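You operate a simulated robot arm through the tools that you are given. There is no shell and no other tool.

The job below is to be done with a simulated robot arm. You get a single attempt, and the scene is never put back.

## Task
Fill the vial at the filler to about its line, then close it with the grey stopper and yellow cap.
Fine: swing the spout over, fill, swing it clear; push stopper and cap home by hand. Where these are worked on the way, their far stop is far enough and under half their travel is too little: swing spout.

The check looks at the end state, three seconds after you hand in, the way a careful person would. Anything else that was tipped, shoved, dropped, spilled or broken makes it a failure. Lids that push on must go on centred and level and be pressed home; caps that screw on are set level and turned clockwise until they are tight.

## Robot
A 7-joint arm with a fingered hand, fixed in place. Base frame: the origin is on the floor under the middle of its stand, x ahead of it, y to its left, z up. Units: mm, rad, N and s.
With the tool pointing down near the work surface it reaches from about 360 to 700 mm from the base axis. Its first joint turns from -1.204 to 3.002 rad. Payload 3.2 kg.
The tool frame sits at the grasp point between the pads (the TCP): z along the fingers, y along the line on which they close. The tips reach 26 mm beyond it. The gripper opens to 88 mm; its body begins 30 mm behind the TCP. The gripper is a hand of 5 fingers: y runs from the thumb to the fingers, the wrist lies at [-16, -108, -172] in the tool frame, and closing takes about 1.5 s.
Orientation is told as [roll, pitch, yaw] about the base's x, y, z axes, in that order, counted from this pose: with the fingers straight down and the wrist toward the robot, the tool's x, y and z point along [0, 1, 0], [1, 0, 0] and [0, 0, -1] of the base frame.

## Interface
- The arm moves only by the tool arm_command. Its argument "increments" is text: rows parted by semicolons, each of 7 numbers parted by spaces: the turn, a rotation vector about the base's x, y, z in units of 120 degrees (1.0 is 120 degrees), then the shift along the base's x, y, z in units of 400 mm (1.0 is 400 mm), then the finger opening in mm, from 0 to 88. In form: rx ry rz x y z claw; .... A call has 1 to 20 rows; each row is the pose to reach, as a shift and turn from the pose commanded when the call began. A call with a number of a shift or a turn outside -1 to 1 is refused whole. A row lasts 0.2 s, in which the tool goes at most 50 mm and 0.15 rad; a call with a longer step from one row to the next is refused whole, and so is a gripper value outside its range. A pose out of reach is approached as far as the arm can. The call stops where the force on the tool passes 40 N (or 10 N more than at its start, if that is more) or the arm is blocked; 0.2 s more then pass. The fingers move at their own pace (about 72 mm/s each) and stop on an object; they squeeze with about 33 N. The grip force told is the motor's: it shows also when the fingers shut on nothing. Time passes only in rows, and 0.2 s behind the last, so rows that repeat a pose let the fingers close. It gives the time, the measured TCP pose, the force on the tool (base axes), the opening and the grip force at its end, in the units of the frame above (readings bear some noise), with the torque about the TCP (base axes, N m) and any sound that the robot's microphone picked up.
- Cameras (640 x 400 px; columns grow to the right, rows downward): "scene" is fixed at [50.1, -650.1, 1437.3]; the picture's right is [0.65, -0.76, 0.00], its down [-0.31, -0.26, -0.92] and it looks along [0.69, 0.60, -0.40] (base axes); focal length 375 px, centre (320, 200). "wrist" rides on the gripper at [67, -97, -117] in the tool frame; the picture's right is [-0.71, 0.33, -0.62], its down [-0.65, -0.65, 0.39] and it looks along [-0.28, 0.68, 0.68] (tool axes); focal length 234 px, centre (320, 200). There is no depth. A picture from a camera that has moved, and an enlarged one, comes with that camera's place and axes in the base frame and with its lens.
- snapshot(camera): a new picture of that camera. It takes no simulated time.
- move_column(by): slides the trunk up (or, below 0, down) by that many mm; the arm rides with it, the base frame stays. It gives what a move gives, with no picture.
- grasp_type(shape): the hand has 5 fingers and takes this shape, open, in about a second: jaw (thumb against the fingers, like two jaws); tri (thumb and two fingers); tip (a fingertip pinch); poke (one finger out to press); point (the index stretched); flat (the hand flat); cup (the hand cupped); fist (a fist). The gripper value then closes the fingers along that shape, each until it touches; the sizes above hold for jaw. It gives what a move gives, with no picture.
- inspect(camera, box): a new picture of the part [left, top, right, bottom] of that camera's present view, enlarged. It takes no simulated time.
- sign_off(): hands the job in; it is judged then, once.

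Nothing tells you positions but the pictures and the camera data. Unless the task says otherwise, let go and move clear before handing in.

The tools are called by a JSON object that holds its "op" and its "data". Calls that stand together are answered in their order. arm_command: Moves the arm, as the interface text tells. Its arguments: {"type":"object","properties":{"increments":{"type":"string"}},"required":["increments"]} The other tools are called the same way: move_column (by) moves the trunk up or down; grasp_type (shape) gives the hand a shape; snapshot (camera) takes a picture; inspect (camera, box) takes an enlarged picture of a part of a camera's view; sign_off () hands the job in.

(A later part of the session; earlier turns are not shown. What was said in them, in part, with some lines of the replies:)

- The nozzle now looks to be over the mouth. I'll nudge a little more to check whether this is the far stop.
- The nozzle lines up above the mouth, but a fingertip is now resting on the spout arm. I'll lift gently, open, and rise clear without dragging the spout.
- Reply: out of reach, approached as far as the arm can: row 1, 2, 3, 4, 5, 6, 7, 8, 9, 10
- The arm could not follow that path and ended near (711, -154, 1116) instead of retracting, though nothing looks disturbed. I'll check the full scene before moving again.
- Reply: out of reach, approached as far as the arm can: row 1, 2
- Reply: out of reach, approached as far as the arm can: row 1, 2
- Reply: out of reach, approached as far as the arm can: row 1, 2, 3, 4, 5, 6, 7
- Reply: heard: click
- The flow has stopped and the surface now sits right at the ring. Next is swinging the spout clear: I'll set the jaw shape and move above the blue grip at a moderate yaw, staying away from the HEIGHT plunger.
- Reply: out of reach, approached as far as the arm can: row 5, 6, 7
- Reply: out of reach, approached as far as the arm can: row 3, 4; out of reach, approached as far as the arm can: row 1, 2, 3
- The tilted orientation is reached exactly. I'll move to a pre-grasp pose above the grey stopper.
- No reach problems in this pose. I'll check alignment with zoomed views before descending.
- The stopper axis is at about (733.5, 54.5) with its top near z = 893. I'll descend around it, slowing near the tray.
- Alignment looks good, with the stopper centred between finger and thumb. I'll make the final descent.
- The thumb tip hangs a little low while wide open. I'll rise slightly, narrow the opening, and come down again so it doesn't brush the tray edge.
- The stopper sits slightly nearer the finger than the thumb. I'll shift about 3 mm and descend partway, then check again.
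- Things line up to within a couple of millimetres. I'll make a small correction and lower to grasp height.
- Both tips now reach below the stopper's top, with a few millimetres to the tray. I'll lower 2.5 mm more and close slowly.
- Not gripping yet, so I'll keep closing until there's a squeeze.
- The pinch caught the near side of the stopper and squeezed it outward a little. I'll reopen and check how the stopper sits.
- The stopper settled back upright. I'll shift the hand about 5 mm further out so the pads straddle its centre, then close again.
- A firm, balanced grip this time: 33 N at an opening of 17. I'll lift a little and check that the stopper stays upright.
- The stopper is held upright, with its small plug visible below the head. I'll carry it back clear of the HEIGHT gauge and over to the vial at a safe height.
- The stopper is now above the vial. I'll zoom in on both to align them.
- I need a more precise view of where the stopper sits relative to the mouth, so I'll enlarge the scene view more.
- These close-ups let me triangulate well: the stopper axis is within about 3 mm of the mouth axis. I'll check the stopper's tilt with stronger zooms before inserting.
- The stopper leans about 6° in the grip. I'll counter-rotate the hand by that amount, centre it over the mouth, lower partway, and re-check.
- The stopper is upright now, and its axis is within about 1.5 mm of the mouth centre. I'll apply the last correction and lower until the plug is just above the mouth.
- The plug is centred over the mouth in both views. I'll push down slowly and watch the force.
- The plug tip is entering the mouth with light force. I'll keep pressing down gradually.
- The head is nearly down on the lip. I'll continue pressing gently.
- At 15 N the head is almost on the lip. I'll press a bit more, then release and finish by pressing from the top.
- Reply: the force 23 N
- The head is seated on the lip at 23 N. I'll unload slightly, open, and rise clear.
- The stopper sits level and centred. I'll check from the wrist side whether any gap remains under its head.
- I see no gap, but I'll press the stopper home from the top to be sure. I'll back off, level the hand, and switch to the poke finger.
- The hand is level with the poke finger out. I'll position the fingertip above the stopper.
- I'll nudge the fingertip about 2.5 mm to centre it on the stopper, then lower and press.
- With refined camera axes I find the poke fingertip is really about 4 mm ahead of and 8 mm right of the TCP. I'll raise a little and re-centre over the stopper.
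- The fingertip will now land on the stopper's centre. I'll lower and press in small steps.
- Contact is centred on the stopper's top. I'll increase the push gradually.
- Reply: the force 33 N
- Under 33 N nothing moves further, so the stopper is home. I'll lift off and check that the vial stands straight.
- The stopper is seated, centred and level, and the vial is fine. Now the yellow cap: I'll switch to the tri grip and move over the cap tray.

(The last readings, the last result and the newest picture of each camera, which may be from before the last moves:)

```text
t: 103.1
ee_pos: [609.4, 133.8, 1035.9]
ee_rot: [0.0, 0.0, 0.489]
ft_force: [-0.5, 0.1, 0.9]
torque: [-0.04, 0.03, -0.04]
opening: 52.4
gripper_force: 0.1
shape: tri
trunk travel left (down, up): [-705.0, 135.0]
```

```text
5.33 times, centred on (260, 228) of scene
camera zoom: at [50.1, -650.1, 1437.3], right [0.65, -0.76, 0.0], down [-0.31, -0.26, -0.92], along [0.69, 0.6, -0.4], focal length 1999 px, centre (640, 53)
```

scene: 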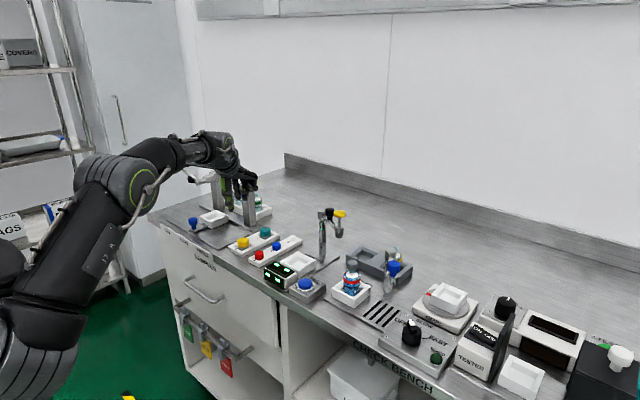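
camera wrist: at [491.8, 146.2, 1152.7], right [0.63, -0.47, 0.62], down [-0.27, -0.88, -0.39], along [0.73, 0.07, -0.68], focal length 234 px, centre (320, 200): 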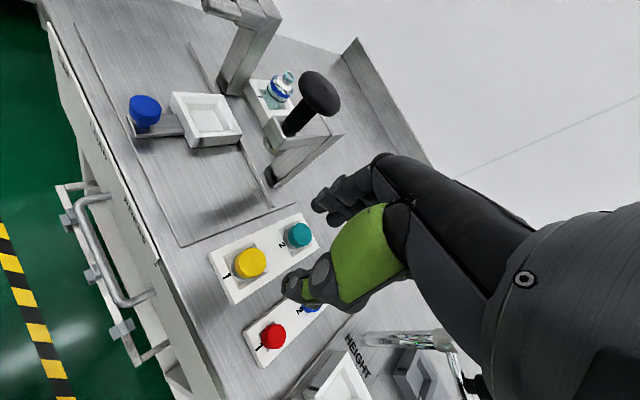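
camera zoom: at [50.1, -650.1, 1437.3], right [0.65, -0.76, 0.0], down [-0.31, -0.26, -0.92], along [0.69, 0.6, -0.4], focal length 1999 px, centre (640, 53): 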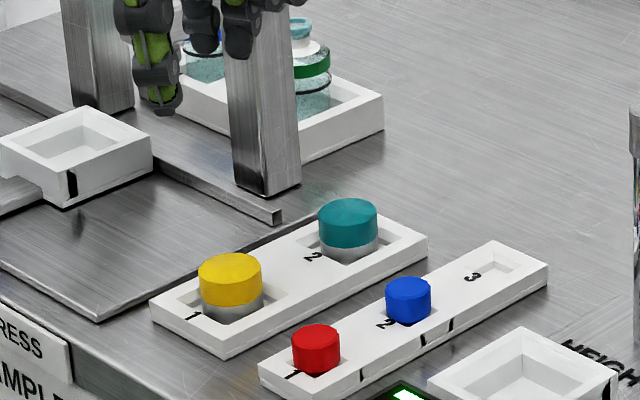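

I can see both caps well. I'll zoom in to triangulate the yellow one.

{"op": "inspect", "data": {"camera": "wrist", "box": [200, 210, 340, 310]}}

{"op": "inspect", "data": {"camera": "scene", "box": [230, 225, 260, 260]}}

```text
4.00 times, centred on (270, 260) of wrist
camera zoom: at [491.8, 146.2, 1152.7], right [0.63, -0.47, 0.62], down [-0.27, -0.88, -0.39], along [0.73, 0.07, -0.68], focal length 937 px, centre (520, -40)
```

zoom: 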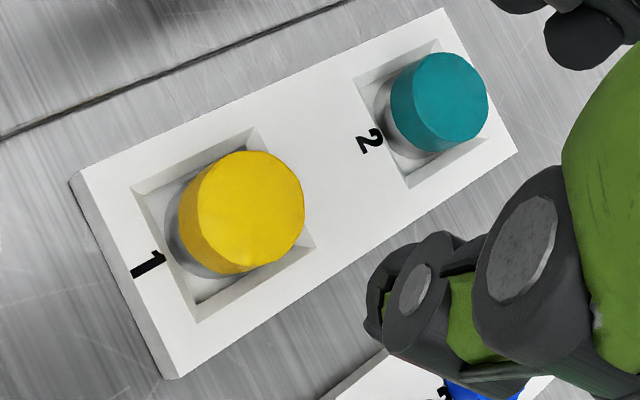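

```text
11.43 times, centred on (245, 242) of scene
camera zoom: at [50.1, -650.1, 1437.3], right [0.65, -0.76, 0.0], down [-0.31, -0.26, -0.92], along [0.69, 0.6, -0.4], focal length 4283 px, centre (1177, -286)
```

zoom: 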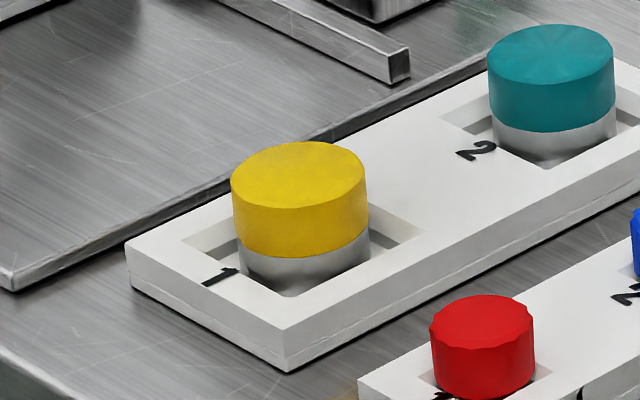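

The cap top centre is at about (622.3, 138.6, 890.5), with a diameter of about 35 mm. I'll centre over it and descend partway.

{"op": "arm_command", "data": {"increments": "0 0 0 0.015 0.006 -0.05 46; 0 0 0 0.0323 0.012 -0.12 46; 0 0 0 0.0323 0.012 -0.19 46; 0 0 0 0.0323 0.012 -0.255 46; 0 0 0 0.0323 0.012 -0.255 46"}}

{"op": "inspect", "data": {"camera": "wrist", "box": [220, 170, 380, 310]}}

{"op": "inspect", "data": {"camera": "scene", "box": [225, 210, 275, 260]}}

```text
t: 104.3
ee_pos: [622.1, 139.4, 933.5]
ee_rot: [0.0, 0.002, 0.49]
ft_force: [-0.2, 0.4, -0.7]
torque: [0.02, 0.05, -0.01]
opening: 46.4
gripper_force: 0.1
shape: tri
trunk travel left (down, up): [-705.0, 135.0]
```

```text
2.86 times, centred on (300, 240) of wrist
camera zoom: at [505.1, 152.1, 1051.9], right [0.62, -0.47, 0.62], down [-0.27, -0.88, -0.39], along [0.73, 0.07, -0.68], focal length 669 px, centre (377, 86)
```

zoom: 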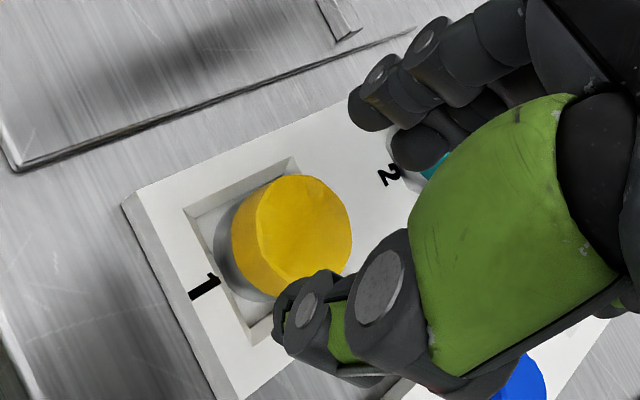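

```text
8.00 times, centred on (250, 235) of scene
camera zoom: at [50.1, -650.1, 1437.3], right [0.65, -0.76, 0.0], down [-0.31, -0.26, -0.92], along [0.69, 0.6, -0.4], focal length 2998 px, centre (880, -80)
```

zoom: 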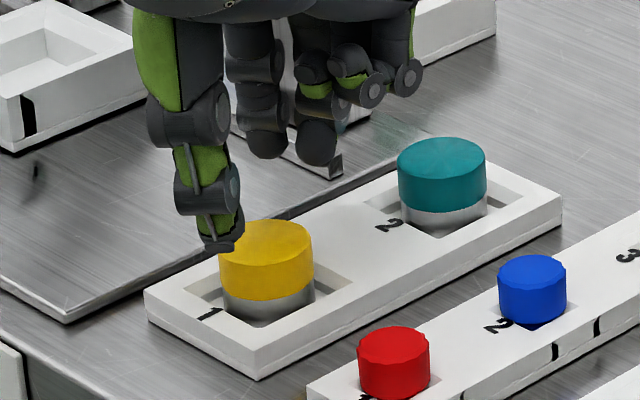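

The thumb reaches lower than the two fingers at this opening. I'll tilt the hand about 4.5° so all tips reach equally low, narrow the opening, and go down.

{"op": "arm_command", "data": {"increments": "-0.0088 0.0165 0 0.002 0 0 42; -0.0176 0.0331 0 0.004 0 0 38; -0.0176 0.0331 0 0.004 0 -0.02 38; -0.0176 0.0331 0 0.004 0 -0.04 38; -0.0176 0.0331 0 0.004 0 -0.04 38"}}

{"op": "inspect", "data": {"camera": "wrist", "box": [220, 170, 380, 310]}}

{"op": "inspect", "data": {"camera": "scene", "box": [230, 225, 265, 260]}}

```text
t: 105.5
ee_pos: [624.4, 140.1, 916.9]
ee_rot: [-0.002, 0.079, 0.489]
ft_force: [0.5, -0.2, -0.3]
torque: [-0.01, 0.0, 0.01]
opening: 38.1
gripper_force: 0.0
shape: tri
trunk travel left (down, up): [-705.0, 135.0]
```

```text
2.86 times, centred on (300, 240) of wrist
camera zoom: at [516.2, 156.2, 1042.4], right [0.67, -0.45, 0.6], down [-0.3, -0.89, -0.34], along [0.68, 0.05, -0.73], focal length 669 px, centre (377, 86)
```

zoom: 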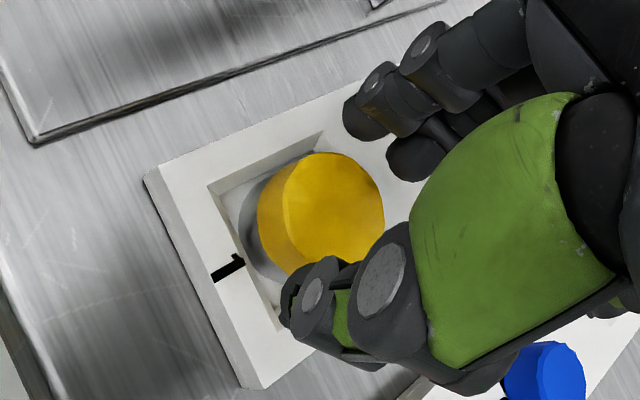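

```text
11.43 times, centred on (248, 242) of scene
camera zoom: at [50.1, -650.1, 1437.3], right [0.65, -0.76, 0.0], down [-0.31, -0.26, -0.92], along [0.69, 0.6, -0.4], focal length 4283 px, centre (1149, -286)
```

zoom: 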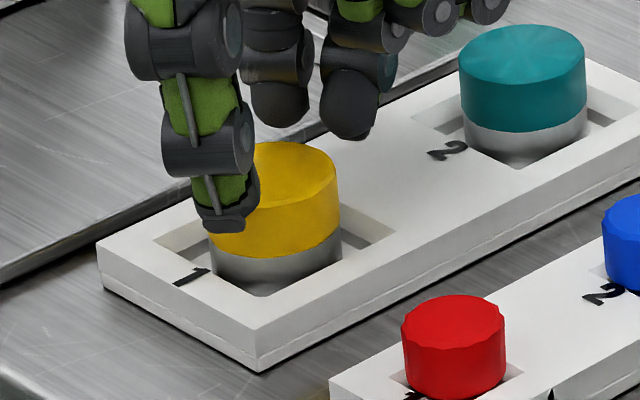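

All tips are now at about the same height. I'll lower to grasp height and close gradually.

{"op": "arm_command", "data": {"increments": "0 0 0 -0.003 -0.001 -0.012 38; 0 0 0 -0.003 -0.001 -0.0235 38; 0 0 0 -0.003 -0.001 -0.0235 38; 0 0 0 -0.003 -0.001 -0.0235 34; 0 0 0 -0.003 -0.001 -0.0235 30; 0 0 0 -0.003 -0.001 -0.0235 27; 0 0 0 -0.003 -0.001 -0.0235 24; 0 0 0 -0.003 -0.001 -0.0235 21; 0 0 0 -0.003 -0.001 -0.0235 18"}}

{"op": "inspect", "data": {"camera": "wrist", "box": [220, 170, 380, 310]}}

{"op": "inspect", "data": {"camera": "scene", "box": [230, 225, 265, 260]}}

```text
t: 107.5
ee_pos: [622.6, 137.0, 908.7]
ee_rot: [0.001, 0.08, 0.488]
ft_force: [0.2, 0.4, 1.9]
torque: [-0.01, -0.02, 0.0]
opening: 25.1
gripper_force: 32.7
shape: tri
trunk travel left (down, up): [-705.0, 135.0]
```

```text
2.86 times, centred on (300, 240) of wrist
camera zoom: at [514.9, 155.7, 1033.2], right [0.67, -0.45, 0.6], down [-0.3, -0.89, -0.34], along [0.68, 0.05, -0.73], focal length 669 px, centre (377, 86)
```

zoom: 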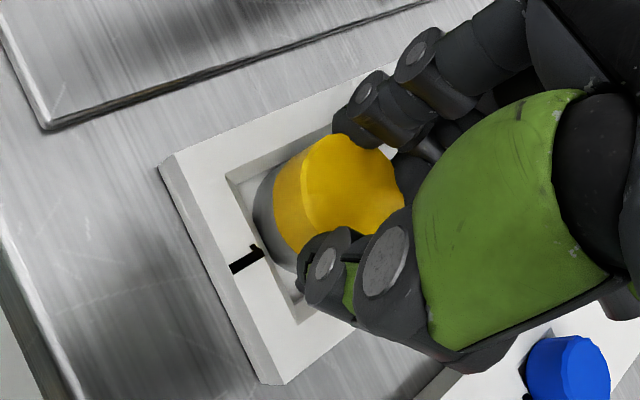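

```text
11.43 times, centred on (248, 242) of scene
camera zoom: at [50.1, -650.1, 1437.3], right [0.65, -0.76, 0.0], down [-0.31, -0.26, -0.92], along [0.69, 0.6, -0.4], focal length 4283 px, centre (1149, -286)
```

zoom: 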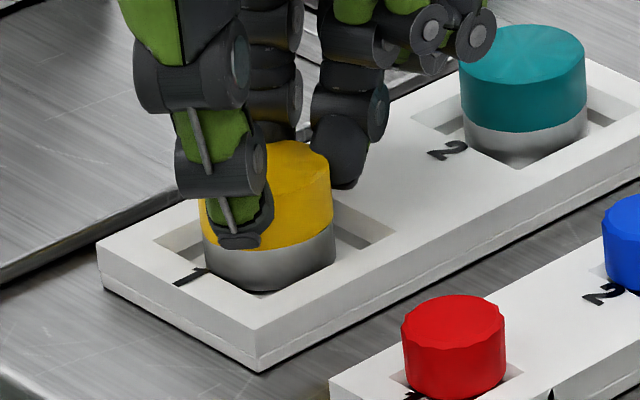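

The cap is gripped firmly. I'll lift and check that it's level.

{"op": "arm_command", "data": {"increments": "0 0 0 0 0 0.02 18; 0 0 0 0 0 0.06 18; 0 0 0 0 0 0.1 18; 0 0 0 0 0 0.14 18; 0 0 0 0 0 0.14 18"}}

{"op": "inspect", "data": {"camera": "wrist", "box": [230, 180, 350, 280]}}

{"op": "inspect", "data": {"camera": "scene", "box": [230, 205, 265, 240]}}

```text
t: 108.7
ee_pos: [623.2, 140.2, 965.1]
ee_rot: [0.0, 0.078, 0.489]
ft_force: [-0.4, -0.5, 0.5]
torque: [-0.03, -0.01, 0.02]
opening: 24.6
gripper_force: 32.9
shape: tri
trunk travel left (down, up): [-705.0, 135.0]
```

```text
4.00 times, centred on (290, 230) of wrist
camera zoom: at [514.3, 156.2, 1089.7], right [0.67, -0.45, 0.6], down [-0.3, -0.89, -0.34], along [0.68, 0.05, -0.73], focal length 937 px, centre (440, 80)
```

zoom: 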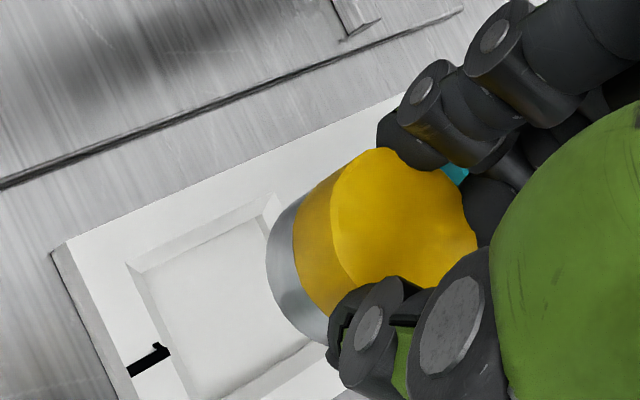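

```text
11.43 times, centred on (248, 222) of scene
camera zoom: at [50.1, -650.1, 1437.3], right [0.65, -0.76, 0.0], down [-0.31, -0.26, -0.92], along [0.69, 0.6, -0.4], focal length 4283 px, centre (1149, -57)
```

zoom: 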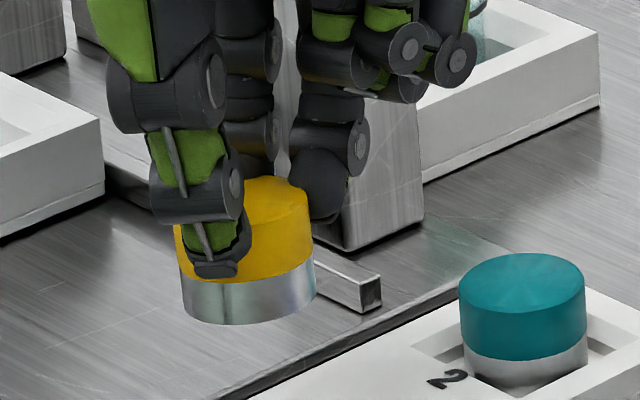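

The cap is held with only a small lean, if any. I'll carry it to the vial by the same safe route and examine it there.

{"op": "arm_command", "data": {"increments": "0 0 0 0 0 0.1 18; 0 0 0 -0.08 0 0.19 18; 0 0 0 -0.18 -0.03 0.2 18; 0 0 -0.03 -0.2 -0.13 0.2 18; 0 0 -0.07 -0.2 -0.25 0.2 18; 0 0 -0.11 -0.2 -0.37 0.2 18; 0 0 -0.15 -0.2 -0.49 0.2 18; 0 0 -0.19 -0.2 -0.61 0.2 18; 0 0 -0.2333 -0.18 -0.73 0.2 18; 0 0 -0.2333 -0.1 -0.82 0.2 18; 0 0 -0.2333 -0.02 -0.9 0.2 18; 0 0 -0.2333 0.05 -0.92 0.2 18; 0 0 -0.2333 0.05 -0.92 0.2 18"}}

{"op": "inspect", "data": {"camera": "scene", "box": [335, 215, 385, 285]}}

{"op": "snapshot", "data": {"camera": "wrist"}}

```text
t: 111.5
ee_pos: [642.9, -232.2, 1044.5]
ee_rot: [-0.001, 0.079, 0.0]
ft_force: [0.7, -0.1, -0.5]
torque: [0.0, -0.01, 0.0]
opening: 24.2
gripper_force: 32.7
shape: tri
trunk travel left (down, up): [-705.0, 135.0]
```

```text
5.71 times, centred on (360, 250) of scene
camera zoom: at [50.1, -650.1, 1437.3], right [0.65, -0.76, 0.0], down [-0.31, -0.26, -0.92], along [0.69, 0.6, -0.4], focal length 2142 px, centre (91, -86)
```

zoom: 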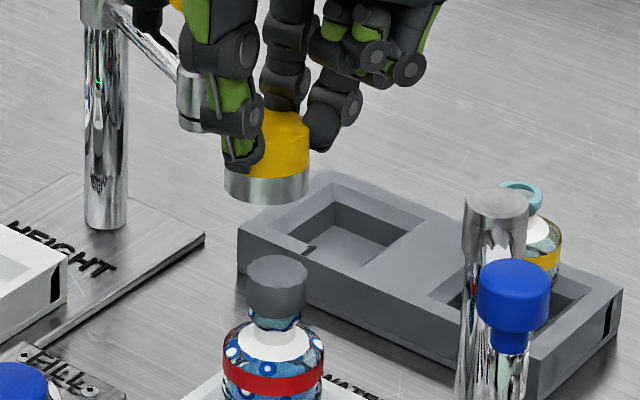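

```text
taken
camera wrist: at [555.6, -165.3, 1169.8], right [0.38, -0.71, 0.6], down [-0.68, -0.65, -0.34], along [0.62, -0.28, -0.73], focal length 234 px, centre (320, 200)
```

wrist: 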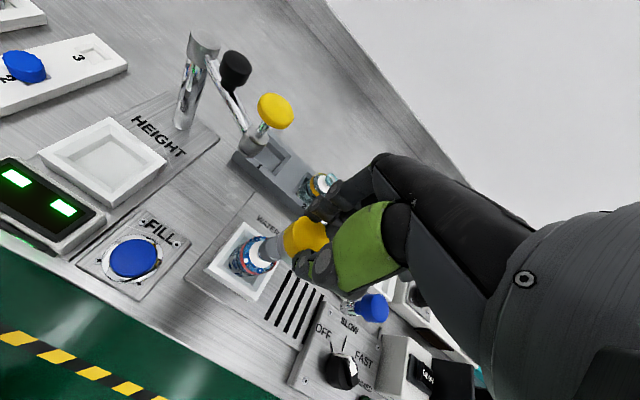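

Now I'll take high-zoom views of the cap and stopper to measure tilt and alignment.

{"op": "inspect", "data": {"camera": "scene", "box": [340, 232, 364, 256]}}

{"op": "inspect", "data": {"camera": "scene", "box": [340, 255, 364, 279]}}

{"op": "inspect", "data": {"camera": "wrist", "box": [225, 195, 345, 295]}}

{"op": "inspect", "data": {"camera": "wrist", "box": [270, 205, 335, 260]}}

```text
16.00 times, centred on (352, 244) of scene
camera zoom: at [50.1, -650.1, 1437.3], right [0.65, -0.76, 0.0], down [-0.31, -0.26, -0.92], along [0.69, 0.6, -0.4], focal length 5997 px, centre (-192, -504)
```

zoom: 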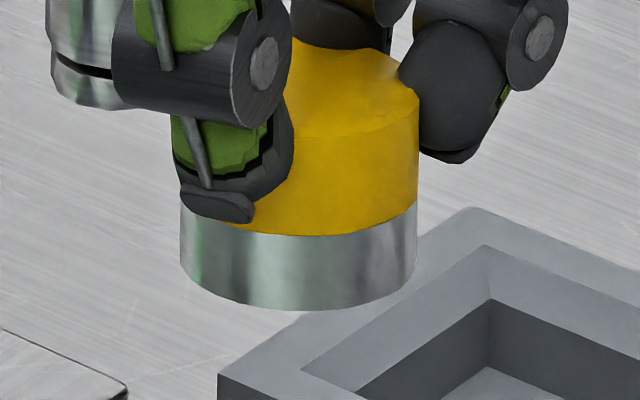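

```text
16.00 times, centred on (352, 267) of scene
camera zoom: at [50.1, -650.1, 1437.3], right [0.65, -0.76, 0.0], down [-0.31, -0.26, -0.92], along [0.69, 0.6, -0.4], focal length 5997 px, centre (-192, -872)
```

zoom: 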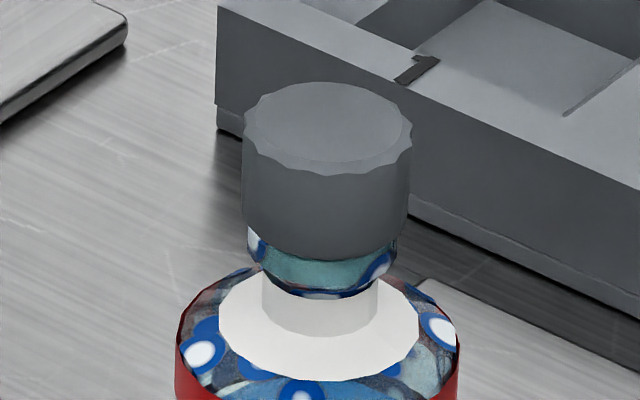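

```text
4.00 times, centred on (285, 245) of wrist
camera zoom: at [555.6, -165.3, 1169.8], right [0.38, -0.71, 0.6], down [-0.68, -0.65, -0.34], along [0.62, -0.28, -0.73], focal length 937 px, centre (460, 20)
```

zoom: 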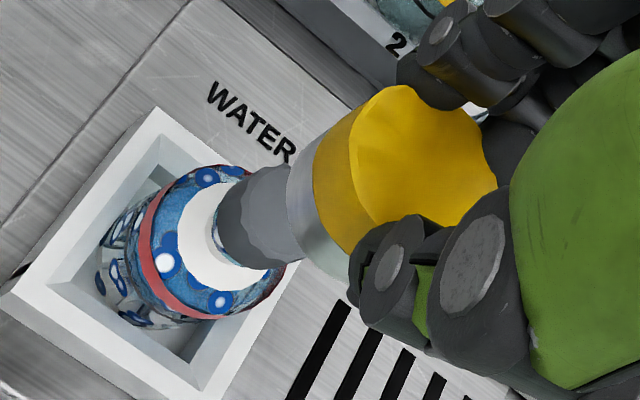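

```text
7.27 times, centred on (302, 232) of wrist
camera zoom: at [555.6, -165.3, 1169.8], right [0.38, -0.71, 0.6], down [-0.68, -0.65, -0.34], along [0.62, -0.28, -0.73], focal length 1703 px, centre (447, -36)
```

zoom: 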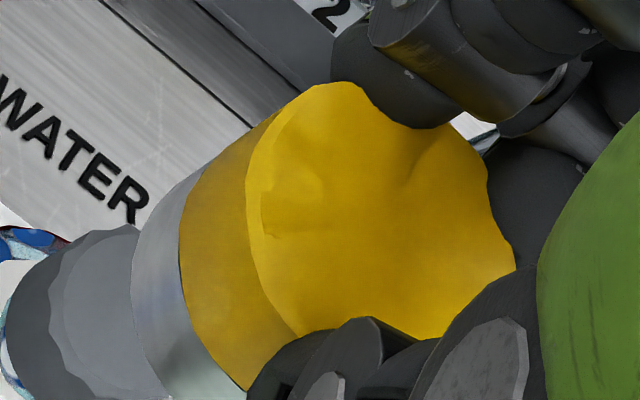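

The cap's top appears to lean about 7–8° away from the scene camera. I'll counter-rotate the hand by most of that and re-measure.

{"op": "arm_command", "data": {"increments": "0.0186 -0.0197 0 0 0 0 18; 0.0373 -0.0394 0 0 0 0 18; 0.0373 -0.0394 0 0 0 0 18"}}

{"op": "inspect", "data": {"camera": "scene", "box": [340, 232, 364, 256]}}

{"op": "inspect", "data": {"camera": "wrist", "box": [225, 195, 345, 295]}}

{"op": "inspect", "data": {"camera": "wrist", "box": [270, 205, 335, 260]}}

```text
t: 112.3
ee_pos: [642.9, -230.4, 1044.9]
ee_rot: [0.079, -0.004, 0.003]
ft_force: [0.5, 0.3, 0.9]
torque: [0.0, -0.02, 0.02]
opening: 24.5
gripper_force: 32.9
shape: tri
trunk travel left (down, up): [-705.0, 135.0]
```

```text
16.00 times, centred on (352, 244) of scene
camera zoom: at [50.1, -650.1, 1437.3], right [0.65, -0.76, 0.0], down [-0.31, -0.26, -0.92], along [0.69, 0.6, -0.4], focal length 5997 px, centre (-192, -504)
```

zoom: 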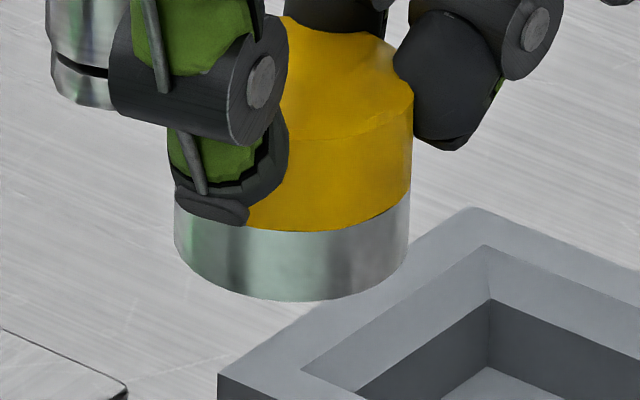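

```text
4.00 times, centred on (285, 245) of wrist
camera zoom: at [546.1, -174.0, 1166.3], right [0.33, -0.75, 0.57], down [-0.65, -0.62, -0.44], along [0.68, -0.22, -0.69], focal length 937 px, centre (460, 20)
```

zoom: 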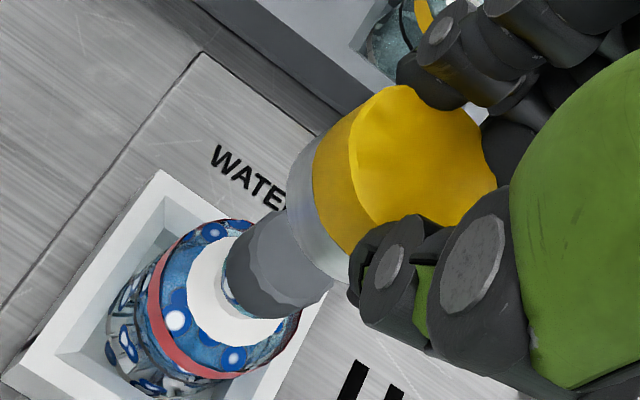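

```text
7.27 times, centred on (302, 232) of wrist
camera zoom: at [546.1, -174.0, 1166.3], right [0.33, -0.75, 0.57], down [-0.65, -0.62, -0.44], along [0.68, -0.22, -0.69], focal length 1703 px, centre (447, -36)
```

zoom: 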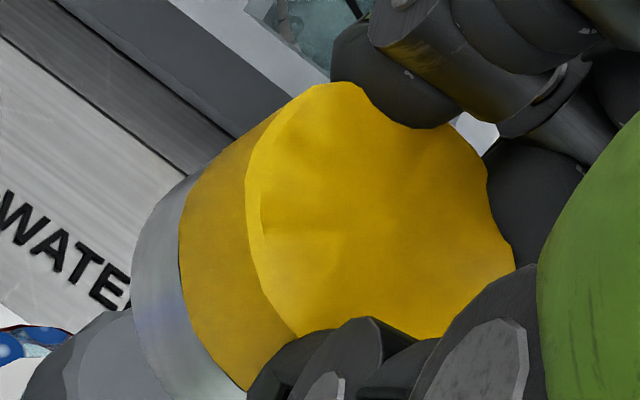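

The cap is level now by my measurement. I'll shift it about 6.5 mm to sit over the stopper and lower to about 10 mm above it for a direct comparison.

{"op": "arm_command", "data": {"increments": "0 0 0 0.005 -0.006 -0.02 18; 0 0 0 0.0102 -0.013 -0.05 18; 0 0 0 0.0102 -0.013 -0.075 18; 0 0 0 0.0102 -0.013 -0.075 18"}}

{"op": "inspect", "data": {"camera": "scene", "box": [340, 245, 364, 269]}}

{"op": "inspect", "data": {"camera": "wrist", "box": [245, 195, 345, 280]}}

```text
t: 113.3
ee_pos: [646.5, -235.7, 1014.2]
ee_rot: [0.078, -0.002, 0.004]
ft_force: [0.6, -0.4, -0.1]
torque: [-0.03, 0.01, 0.0]
opening: 24.7
gripper_force: 33.2
shape: tri
trunk travel left (down, up): [-705.0, 135.0]
```

```text
16.00 times, centred on (352, 257) of scene
camera zoom: at [50.1, -650.1, 1437.3], right [0.65, -0.76, 0.0], down [-0.31, -0.26, -0.92], along [0.69, 0.6, -0.4], focal length 5997 px, centre (-192, -712)
```

zoom: 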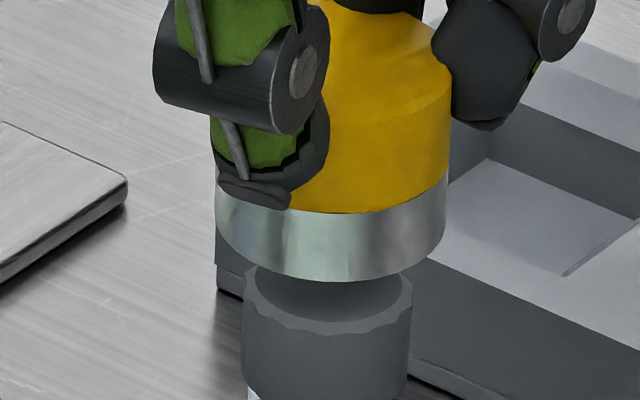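

```text
4.71 times, centred on (295, 238) of wrist
camera zoom: at [550.2, -179.2, 1136.0], right [0.33, -0.75, 0.57], down [-0.65, -0.62, -0.44], along [0.68, -0.22, -0.69], focal length 1102 px, centre (438, 24)
```

zoom: 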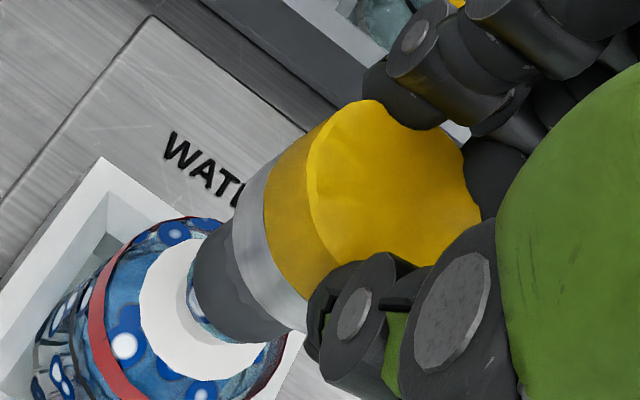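

The cap is aligned with the stopper in both views. I'll lower it slowly over the head, watching for resistance.

{"op": "arm_command", "data": {"increments": "0 0 0 0 -0.001 -0.01 18; 0 0 0 0 -0.002 -0.02 18; 0 0 0 0 -0.002 -0.027 18; 0 0 0 0 -0.002 -0.034 18"}}

{"op": "inspect", "data": {"camera": "scene", "box": [340, 250, 364, 274]}}

{"op": "inspect", "data": {"camera": "wrist", "box": [245, 195, 345, 280]}}

```text
t: 114.3
ee_pos: [647.5, -234.3, 1001.0]
ee_rot: [0.077, -0.003, 0.003]
ft_force: [0.2, 0.7, -0.5]
torque: [0.0, -0.01, 0.02]
opening: 24.1
gripper_force: 33.4
shape: tri
trunk travel left (down, up): [-705.0, 135.0]
```

```text
16.00 times, centred on (352, 262) of scene
camera zoom: at [50.1, -650.1, 1437.3], right [0.65, -0.76, 0.0], down [-0.31, -0.26, -0.92], along [0.69, 0.6, -0.4], focal length 5997 px, centre (-192, -792)
```

zoom: 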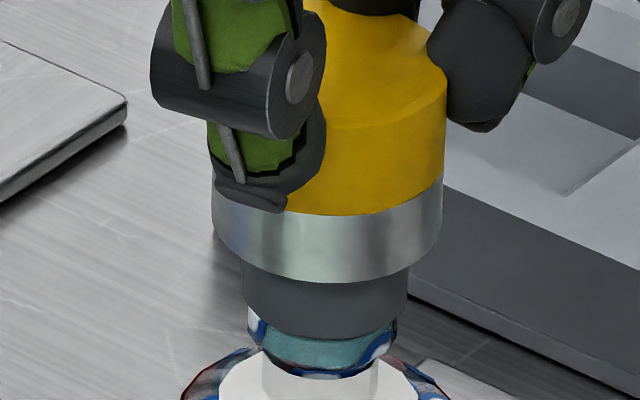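

```text
4.71 times, centred on (295, 238) of wrist
camera zoom: at [550.3, -179.0, 1122.4], right [0.33, -0.75, 0.57], down [-0.65, -0.62, -0.44], along [0.68, -0.22, -0.7], focal length 1102 px, centre (438, 24)
```

zoom: 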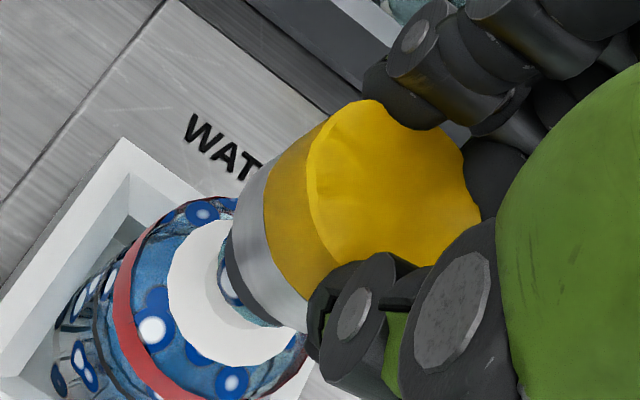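

The cap is sliding over the stopper with no resistance. I'll continue down.

{"op": "arm_command", "data": {"increments": "0 0 0 0 0 -0.008 18; 0 0 0 0 0 -0.015 18; 0 0 0 0 0 -0.021 18; 0 0 0 0 0 -0.027 18"}}

{"op": "inspect", "data": {"camera": "scene", "box": [340, 250, 364, 274]}}

```text
t: 115.3
ee_pos: [647.9, -236.6, 991.3]
ee_rot: [0.076, -0.004, 0.004]
ft_force: [-0.2, -0.3, -0.1]
torque: [0.04, 0.01, -0.04]
opening: 24.3
gripper_force: 32.9
shape: tri
trunk travel left (down, up): [-705.0, 135.0]
```

```text
16.00 times, centred on (352, 262) of scene
camera zoom: at [50.1, -650.1, 1437.3], right [0.65, -0.76, 0.0], down [-0.31, -0.26, -0.92], along [0.69, 0.6, -0.4], focal length 5997 px, centre (-192, -792)
```

zoom: 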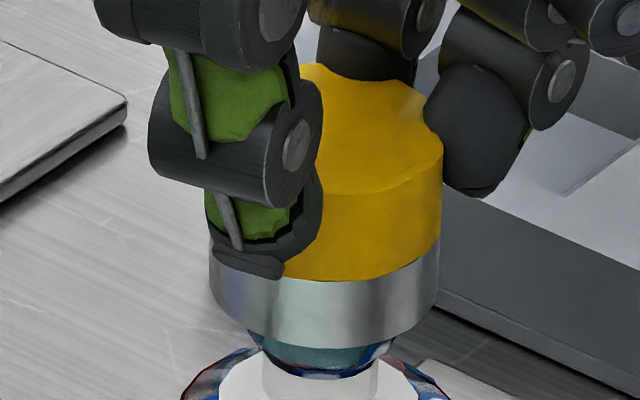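

The stopper is fully covered with still no force. I'll keep lowering until it seats.

{"op": "arm_command", "data": {"increments": "0 0 0 0 0 -0.007 18; 0 0 0 0 0 -0.013 18; 0 0 0 0 0 -0.018 18; 0 0 0 0 0 -0.023 18"}}

{"op": "inspect", "data": {"camera": "scene", "box": [340, 252, 364, 276]}}

```text
t: 116.3
ee_pos: [646.4, -235.8, 983.4]
ee_rot: [0.075, -0.01, 0.002]
ft_force: [0.3, -1.1, 8.7]
torque: [0.02, 0.04, 0.01]
opening: 24.6
gripper_force: 32.9
shape: tri
trunk travel left (down, up): [-705.0, 135.0]
```

```text
16.00 times, centred on (352, 264) of scene
camera zoom: at [50.1, -650.1, 1437.3], right [0.65, -0.76, 0.0], down [-0.31, -0.26, -0.92], along [0.69, 0.6, -0.4], focal length 5997 px, centre (-192, -824)
```

zoom: 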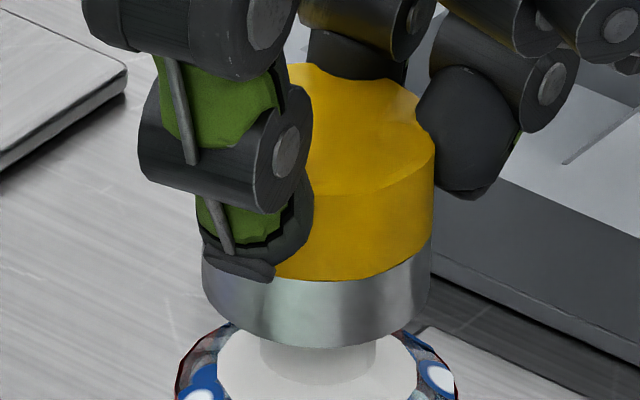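

Contact at about 9 N with the skirt just reaching the lip. I'll continue pressing gently.

{"op": "arm_command", "data": {"increments": "0 0 0 0 0 -0.005 18; 0 0 0 0 0 -0.01 18; 0 0 0 0 0 -0.01 18"}}

{"op": "inspect", "data": {"camera": "scene", "box": [340, 252, 364, 276]}}

{"op": "inspect", "data": {"camera": "wrist", "box": [245, 195, 345, 280]}}

```text
t: 117.1
ee_pos: [646.7, -234.4, 978.5]
ee_rot: [0.077, -0.008, 0.002]
ft_force: [2.4, -1.8, 10.0]
torque: [-0.02, -0.08, 0.01]
opening: 24.5
gripper_force: 32.5
shape: tri
trunk travel left (down, up): [-705.0, 135.0]
```

```text
16.00 times, centred on (352, 264) of scene
camera zoom: at [50.1, -650.1, 1437.3], right [0.65, -0.76, 0.0], down [-0.31, -0.26, -0.92], along [0.69, 0.6, -0.4], focal length 5997 px, centre (-192, -824)
```

zoom: 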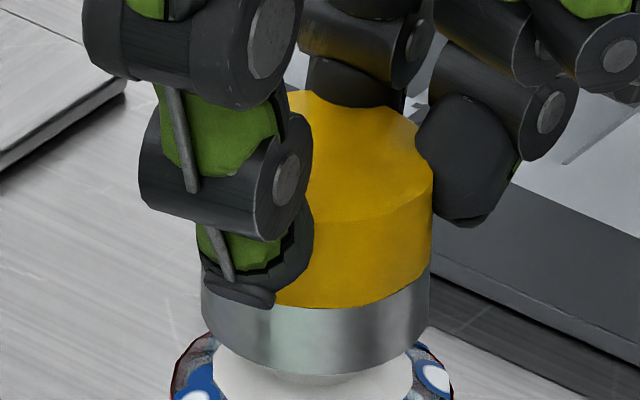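

```text
4.71 times, centred on (295, 238) of wrist
camera zoom: at [548.9, -178.2, 1100.6], right [0.33, -0.75, 0.57], down [-0.65, -0.62, -0.44], along [0.69, -0.22, -0.69], focal length 1102 px, centre (438, 24)
```

zoom: 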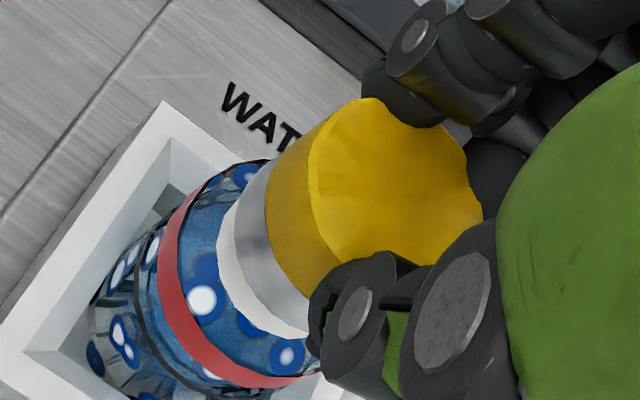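

It's still sliding on at about 10 N. I'll press further until it stops.

{"op": "arm_command", "data": {"increments": "0 0 0 0 0 -0.005 18; 0 0 0 0 0 -0.01 18; 0 0 0 0 0 -0.01 18"}}

{"op": "inspect", "data": {"camera": "scene", "box": [340, 252, 364, 276]}}

```text
t: 117.9
ee_pos: [646.1, -234.3, 977.7]
ee_rot: [0.079, -0.012, 0.002]
ft_force: [2.9, -0.7, 21.2]
torque: [0.04, -0.04, -0.02]
opening: 26.0
gripper_force: 32.7
shape: tri
trunk travel left (down, up): [-705.0, 135.0]
```

```text
16.00 times, centred on (352, 264) of scene
camera zoom: at [50.1, -650.1, 1437.3], right [0.65, -0.76, 0.0], down [-0.31, -0.26, -0.92], along [0.69, 0.6, -0.4], focal length 5997 px, centre (-192, -824)
```

zoom: 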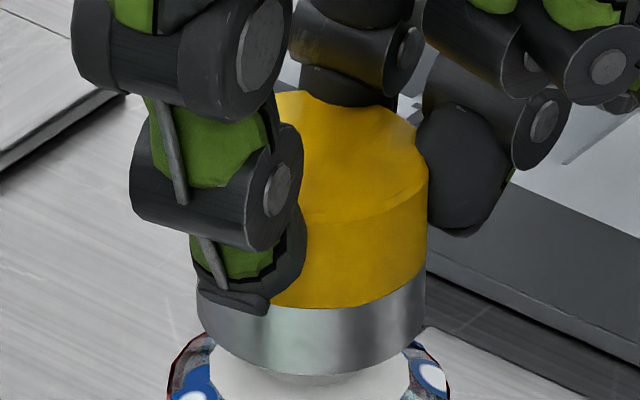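

The cap has stopped moving and the fingers are starting to slide on it. I'll unload, open, and rise to inspect.

{"op": "arm_command", "data": {"increments": "0 0 0 0 0 0.004 18; 0 0 0 0 0 0.004 30; 0 0 0 0 0 0.004 44; 0 0 0 0 0 0.004 50; 0 0 0 0 0 0.03 50; 0 0 0 0 0 0.1 50; 0 0 0 -0.02 0 0.18 50; 0 0 0 -0.06 0 0.24 50; 0 0 0 -0.06 0 0.24 50"}}

{"op": "inspect", "data": {"camera": "scene", "box": [340, 252, 364, 276]}}

{"op": "inspect", "data": {"camera": "scene", "box": [325, 240, 385, 305]}}

{"op": "inspect", "data": {"camera": "wrist", "box": [215, 180, 345, 290]}}

```text
t: 119.9
ee_pos: [624.0, -236.4, 1068.0]
ee_rot: [0.077, -0.003, 0.002]
ft_force: [0.0, -0.4, -0.7]
torque: [0.04, 0.03, 0.02]
opening: 49.9
gripper_force: 0.0
shape: tri
trunk travel left (down, up): [-705.0, 135.0]
```

```text
16.00 times, centred on (352, 264) of scene
camera zoom: at [50.1, -650.1, 1437.3], right [0.65, -0.76, 0.0], down [-0.31, -0.26, -0.92], along [0.69, 0.6, -0.4], focal length 5997 px, centre (-192, -824)
```

zoom: 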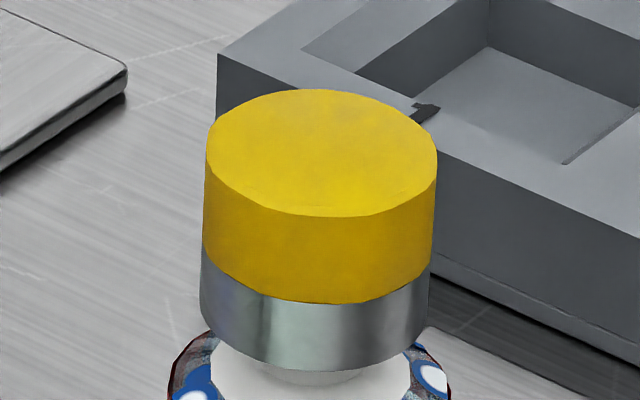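

```text
6.15 times, centred on (355, 272) of scene
camera zoom: at [50.1, -650.1, 1437.3], right [0.65, -0.76, 0.0], down [-0.31, -0.26, -0.92], along [0.69, 0.6, -0.4], focal length 2306 px, centre (105, -246)
```

zoom: 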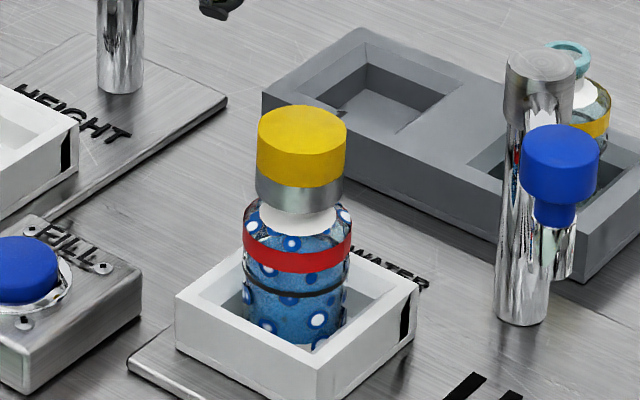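

```text
3.64 times, centred on (280, 235) of wrist
camera zoom: at [526.9, -179.7, 1190.6], right [0.33, -0.75, 0.57], down [-0.65, -0.62, -0.44], along [0.68, -0.22, -0.7], focal length 852 px, centre (466, 73)
```

zoom: 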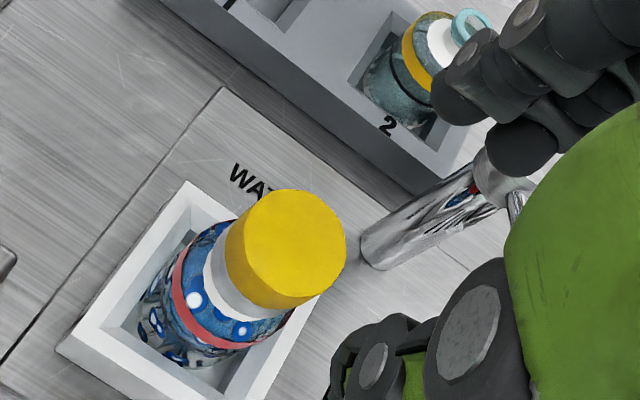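

The cap is on, level and centred. I'll press it home from the top with the poke finger: level the hand, switch shape, and position above the cap.

{"op": "grasp_type", "data": {"shape": "poke"}}

{"op": "arm_command", "data": {"increments": "-0.0184 0 -0.001 0 0.01 0 88; -0.0368 0.001 -0.001 0.02 0.02 0 88; -0.0368 0.001 -0.001 0.05 0.0335 -0.06 88; -0.0368 0.001 -0.001 0.05 0.0335 -0.12 88; -0.0368 0.001 -0.001 0.05 0.0335 -0.14 88; -0.0368 0.001 -0.001 0.05 0.0335 -0.14 88"}}

{"op": "inspect", "data": {"camera": "scene", "box": [335, 240, 365, 275]}}

{"op": "inspect", "data": {"camera": "scene", "box": [340, 245, 364, 269]}}

```text
t: 120.8
ee_pos: [624.2, -236.5, 1069.5]
ee_rot: [0.077, -0.004, 0.005]
ft_force: [-0.3, 0.8, -0.8]
torque: [0.02, 0.0, 0.03]
opening: 0.0
gripper_force: 0.0
shape: poke
trunk travel left (down, up): [-705.0, 135.0]
```

```text
t: 122.2
ee_pos: [642.9, -222.1, 1011.4]
ee_rot: [0.0, -0.002, 0.001]
ft_force: [-0.2, -0.6, -0.2]
torque: [0.03, 0.04, 0.0]
opening: 0.1
gripper_force: 0.1
shape: poke
trunk travel left (down, up): [-705.0, 135.0]
```

```text
11.43 times, centred on (350, 258) of scene
camera zoom: at [50.1, -650.1, 1437.3], right [0.65, -0.76, 0.0], down [-0.31, -0.26, -0.92], along [0.69, 0.6, -0.4], focal length 4283 px, centre (-23, -457)
```

zoom: 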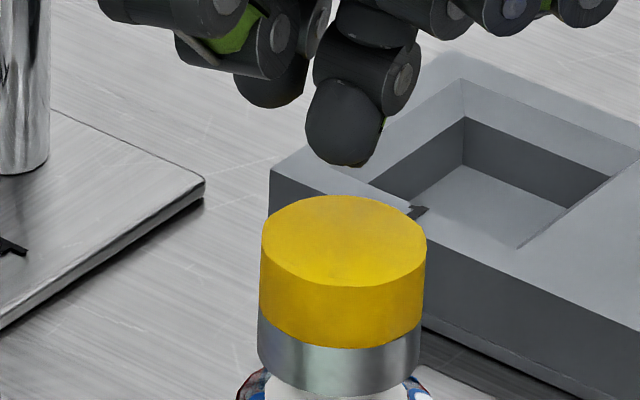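

```text
16.00 times, centred on (352, 257) of scene
camera zoom: at [50.1, -650.1, 1437.3], right [0.65, -0.76, 0.0], down [-0.31, -0.26, -0.92], along [0.69, 0.6, -0.4], focal length 5997 px, centre (-192, -712)
```

zoom: 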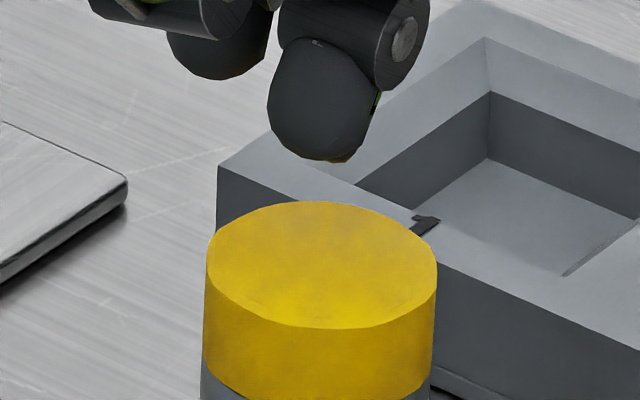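

The fingertip is centred over the cap. I'll press down in small steps.

{"op": "arm_command", "data": {"increments": "0 0 0 0.002 0 -0.02 88; 0 0 0 0.003 0 -0.036 88; 0 0 0 0.003 0 -0.046 88; 0 0 0 0.003 0 -0.054 88; 0 0 0 0.003 0 -0.06 88"}}

{"op": "arm_command", "data": {"increments": "0 0 0 0 0 -0.006 88; 0 0 0 0 0 -0.012 88; 0 0 0 0 0 -0.017 88"}}

{"op": "inspect", "data": {"camera": "scene", "box": [340, 252, 364, 276]}}

```text
t: 123.4
ee_pos: [643.6, -221.5, 991.5]
ee_rot: [-0.001, -0.007, 0.001]
ft_force: [-0.5, 0.1, 7.0]
torque: [-0.1, -0.01, 0.02]
opening: 0.0
gripper_force: 0.0
shape: poke
trunk travel left (down, up): [-705.0, 135.0]
```

```text
t: 124.2
ee_pos: [642.9, -220.9, 991.4]
ee_rot: [-0.001, -0.017, 0.001]
ft_force: [2.3, -2.2, 27.7]
torque: [-0.44, -0.12, 0.03]
opening: 0.2
gripper_force: 0.0
shape: poke
trunk travel left (down, up): [-705.0, 135.0]
```

```text
16.00 times, centred on (352, 264) of scene
camera zoom: at [50.1, -650.1, 1437.3], right [0.65, -0.76, 0.0], down [-0.31, -0.26, -0.92], along [0.69, 0.6, -0.4], focal length 5997 px, centre (-192, -824)
```

zoom: 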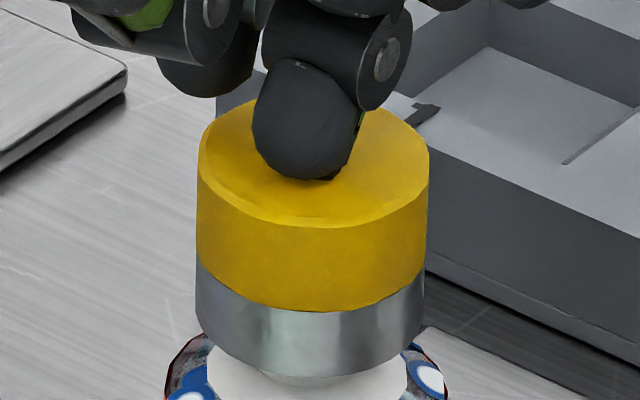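

Solid at 28 N with no further travel. I'll give one slightly firmer push, then lift off.

{"op": "arm_command", "data": {"increments": "0 0 0 0 0 -0.004 88; 0 0 0 0 0 -0.006 88"}}

{"op": "arm_command", "data": {"increments": "0 0 0 0 0 0.015 88; 0 0 0 0 0 0.03 88; 0 0 0 0 0 0.08 88; 0 0 0 0 0 0.16 88; 0 0 0 -0.06 0 0.22 88; 0 0 0 -0.16 0 0.24 88; 0 0 0 -0.26 0 0.24 88; 0 0 0 -0.26 0 0.24 88"}}

{"op": "inspect", "data": {"camera": "scene", "box": [340, 252, 364, 276]}}

{"op": "inspect", "data": {"camera": "scene", "box": [325, 245, 385, 305]}}

{"op": "snapshot", "data": {"camera": "wrist"}}

{"op": "snapshot", "data": {"camera": "scene"}}

```text
t: 124.8
ee_pos: [643.0, -221.6, 990.1]
ee_rot: [-0.001, -0.021, -0.001]
ft_force: [3.2, -1.4, 31.4]
torque: [-0.48, -0.08, 0.06]
opening: 0.0
gripper_force: 0.1
shape: poke
trunk travel left (down, up): [-705.0, 135.0]
```

```text
t: 126.6
ee_pos: [540.7, -221.3, 1075.8]
ee_rot: [0.0, 0.0, -0.001]
ft_force: [0.4, -0.1, -0.7]
torque: [0.01, -0.01, -0.01]
opening: 0.1
gripper_force: 0.0
shape: poke
trunk travel left (down, up): [-705.0, 135.0]
```

```text
16.00 times, centred on (352, 264) of scene
camera zoom: at [50.1, -650.1, 1437.3], right [0.65, -0.76, 0.0], down [-0.31, -0.26, -0.92], along [0.69, 0.6, -0.4], focal length 5997 px, centre (-192, -824)
```

zoom: 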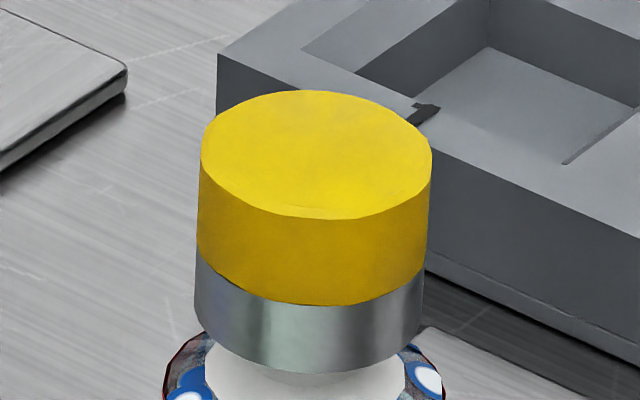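

```text
6.67 times, centred on (355, 275) of scene
camera zoom: at [50.1, -650.1, 1437.3], right [0.65, -0.76, 0.0], down [-0.31, -0.26, -0.92], along [0.69, 0.6, -0.4], focal length 2499 px, centre (87, -300)
```

zoom: 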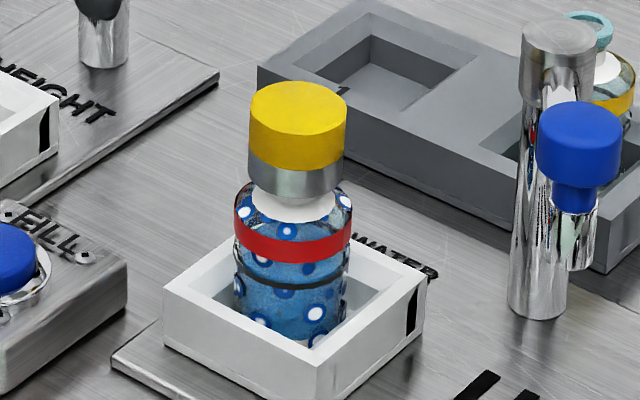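

```text
taken
camera wrist: at [443.5, -155.5, 1193.5], right [0.33, -0.71, 0.62], down [-0.65, -0.65, -0.39], along [0.68, -0.28, -0.68], focal length 234 px, centre (320, 200)
```

wrist: 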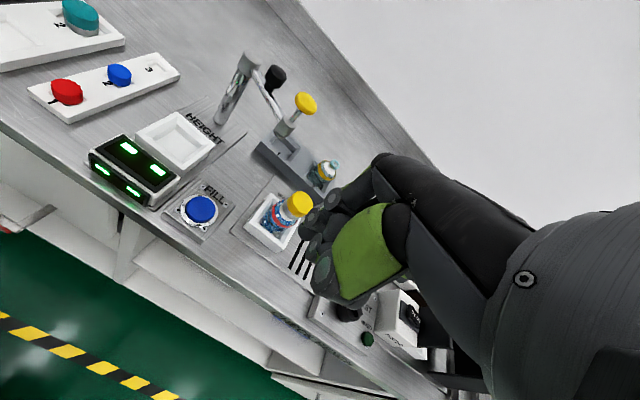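

```text
taken
```

scene: 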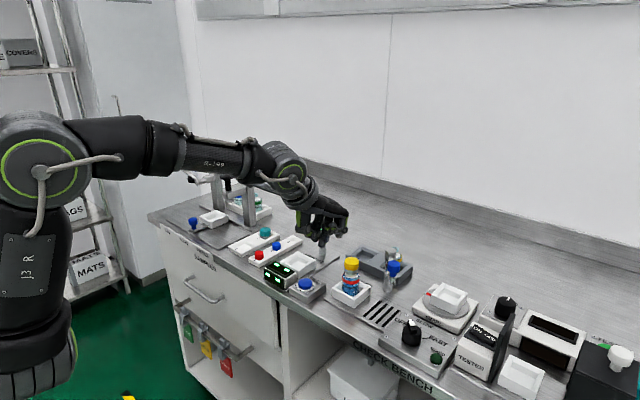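

Cap and stopper are home, level and centred. Before handing in, I'll check the liquid level and that everything else is undisturbed.

{"op": "inspect", "data": {"camera": "scene", "box": [343, 272, 365, 294]}}

{"op": "inspect", "data": {"camera": "scene", "box": [220, 200, 420, 325]}}

{"op": "inspect", "data": {"camera": "wrist", "box": [210, 50, 360, 260]}}

```text
16.00 times, centred on (354, 283) of scene
camera zoom: at [50.1, -650.1, 1437.3], right [0.65, -0.76, 0.0], down [-0.31, -0.26, -0.92], along [0.69, 0.6, -0.4], focal length 5997 px, centre (-224, -1128)
```

zoom: 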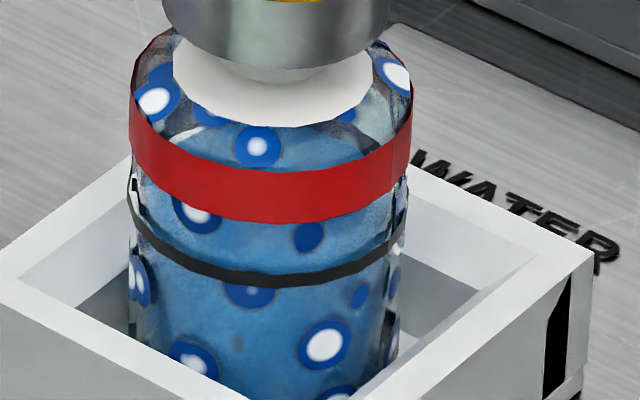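

```text
3.20 times, centred on (320, 262) of scene
camera zoom: at [50.1, -650.1, 1437.3], right [0.65, -0.76, 0.0], down [-0.31, -0.26, -0.92], along [0.69, 0.6, -0.4], focal length 1199 px, centre (320, 0)
```

zoom: 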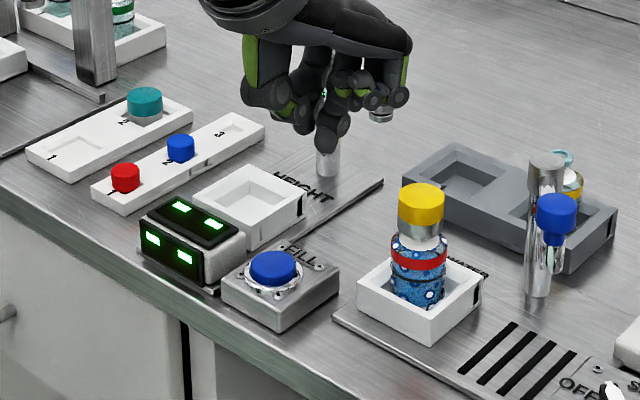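

```text
1.90 times, centred on (285, 155) of wrist
camera zoom: at [443.5, -155.5, 1193.5], right [0.33, -0.71, 0.62], down [-0.65, -0.65, -0.39], along [0.68, -0.28, -0.68], focal length 446 px, centre (387, 286)
```

zoom: 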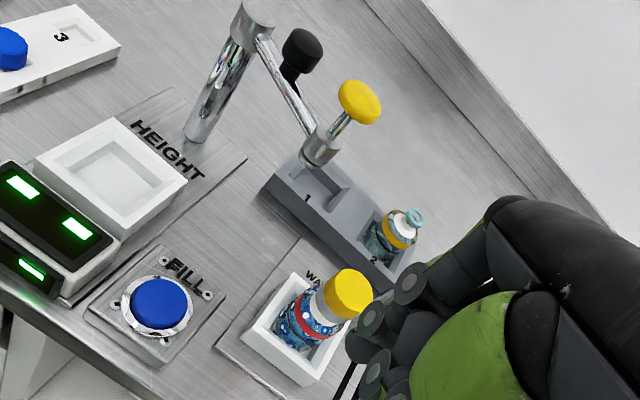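

The vial is filled to its ring, with the grey stopper and yellow cap seated level and centred. The spout is swung clear, the hand is well away, and nothing else on the bench has moved. I'm handing in.

{"op": "sign_off", "data": {}}

```text
The job is handed in.
```

I filled the vial to its line and closed it with the grey stopper and yellow cap. I've handed the job in, but no result has come back yet.

- **Fill:** I held the FILL button until the water surface reached the black ring. It still looked level with the ring in the last pictures.
- **Spout:** it went over to the vial for filling, then back to the same spot it started from.
- **Stopper and cap:** both look level and centred. I pushed each down by finger until it stopped moving at about 30 N.
- **Vial position:** the vial slid about 2 mm in its holder from the pushing, and looks upright.
- **Rest of the bench:** nothing else looks moved, tipped or spilled. The hand is open and clear.

At one point the arm jammed fully stretched and drifted above the HEIGHT gauge. It touched nothing. I freed it by raising the trunk and changing its path. The trunk is now 70 mm lower than at the start.
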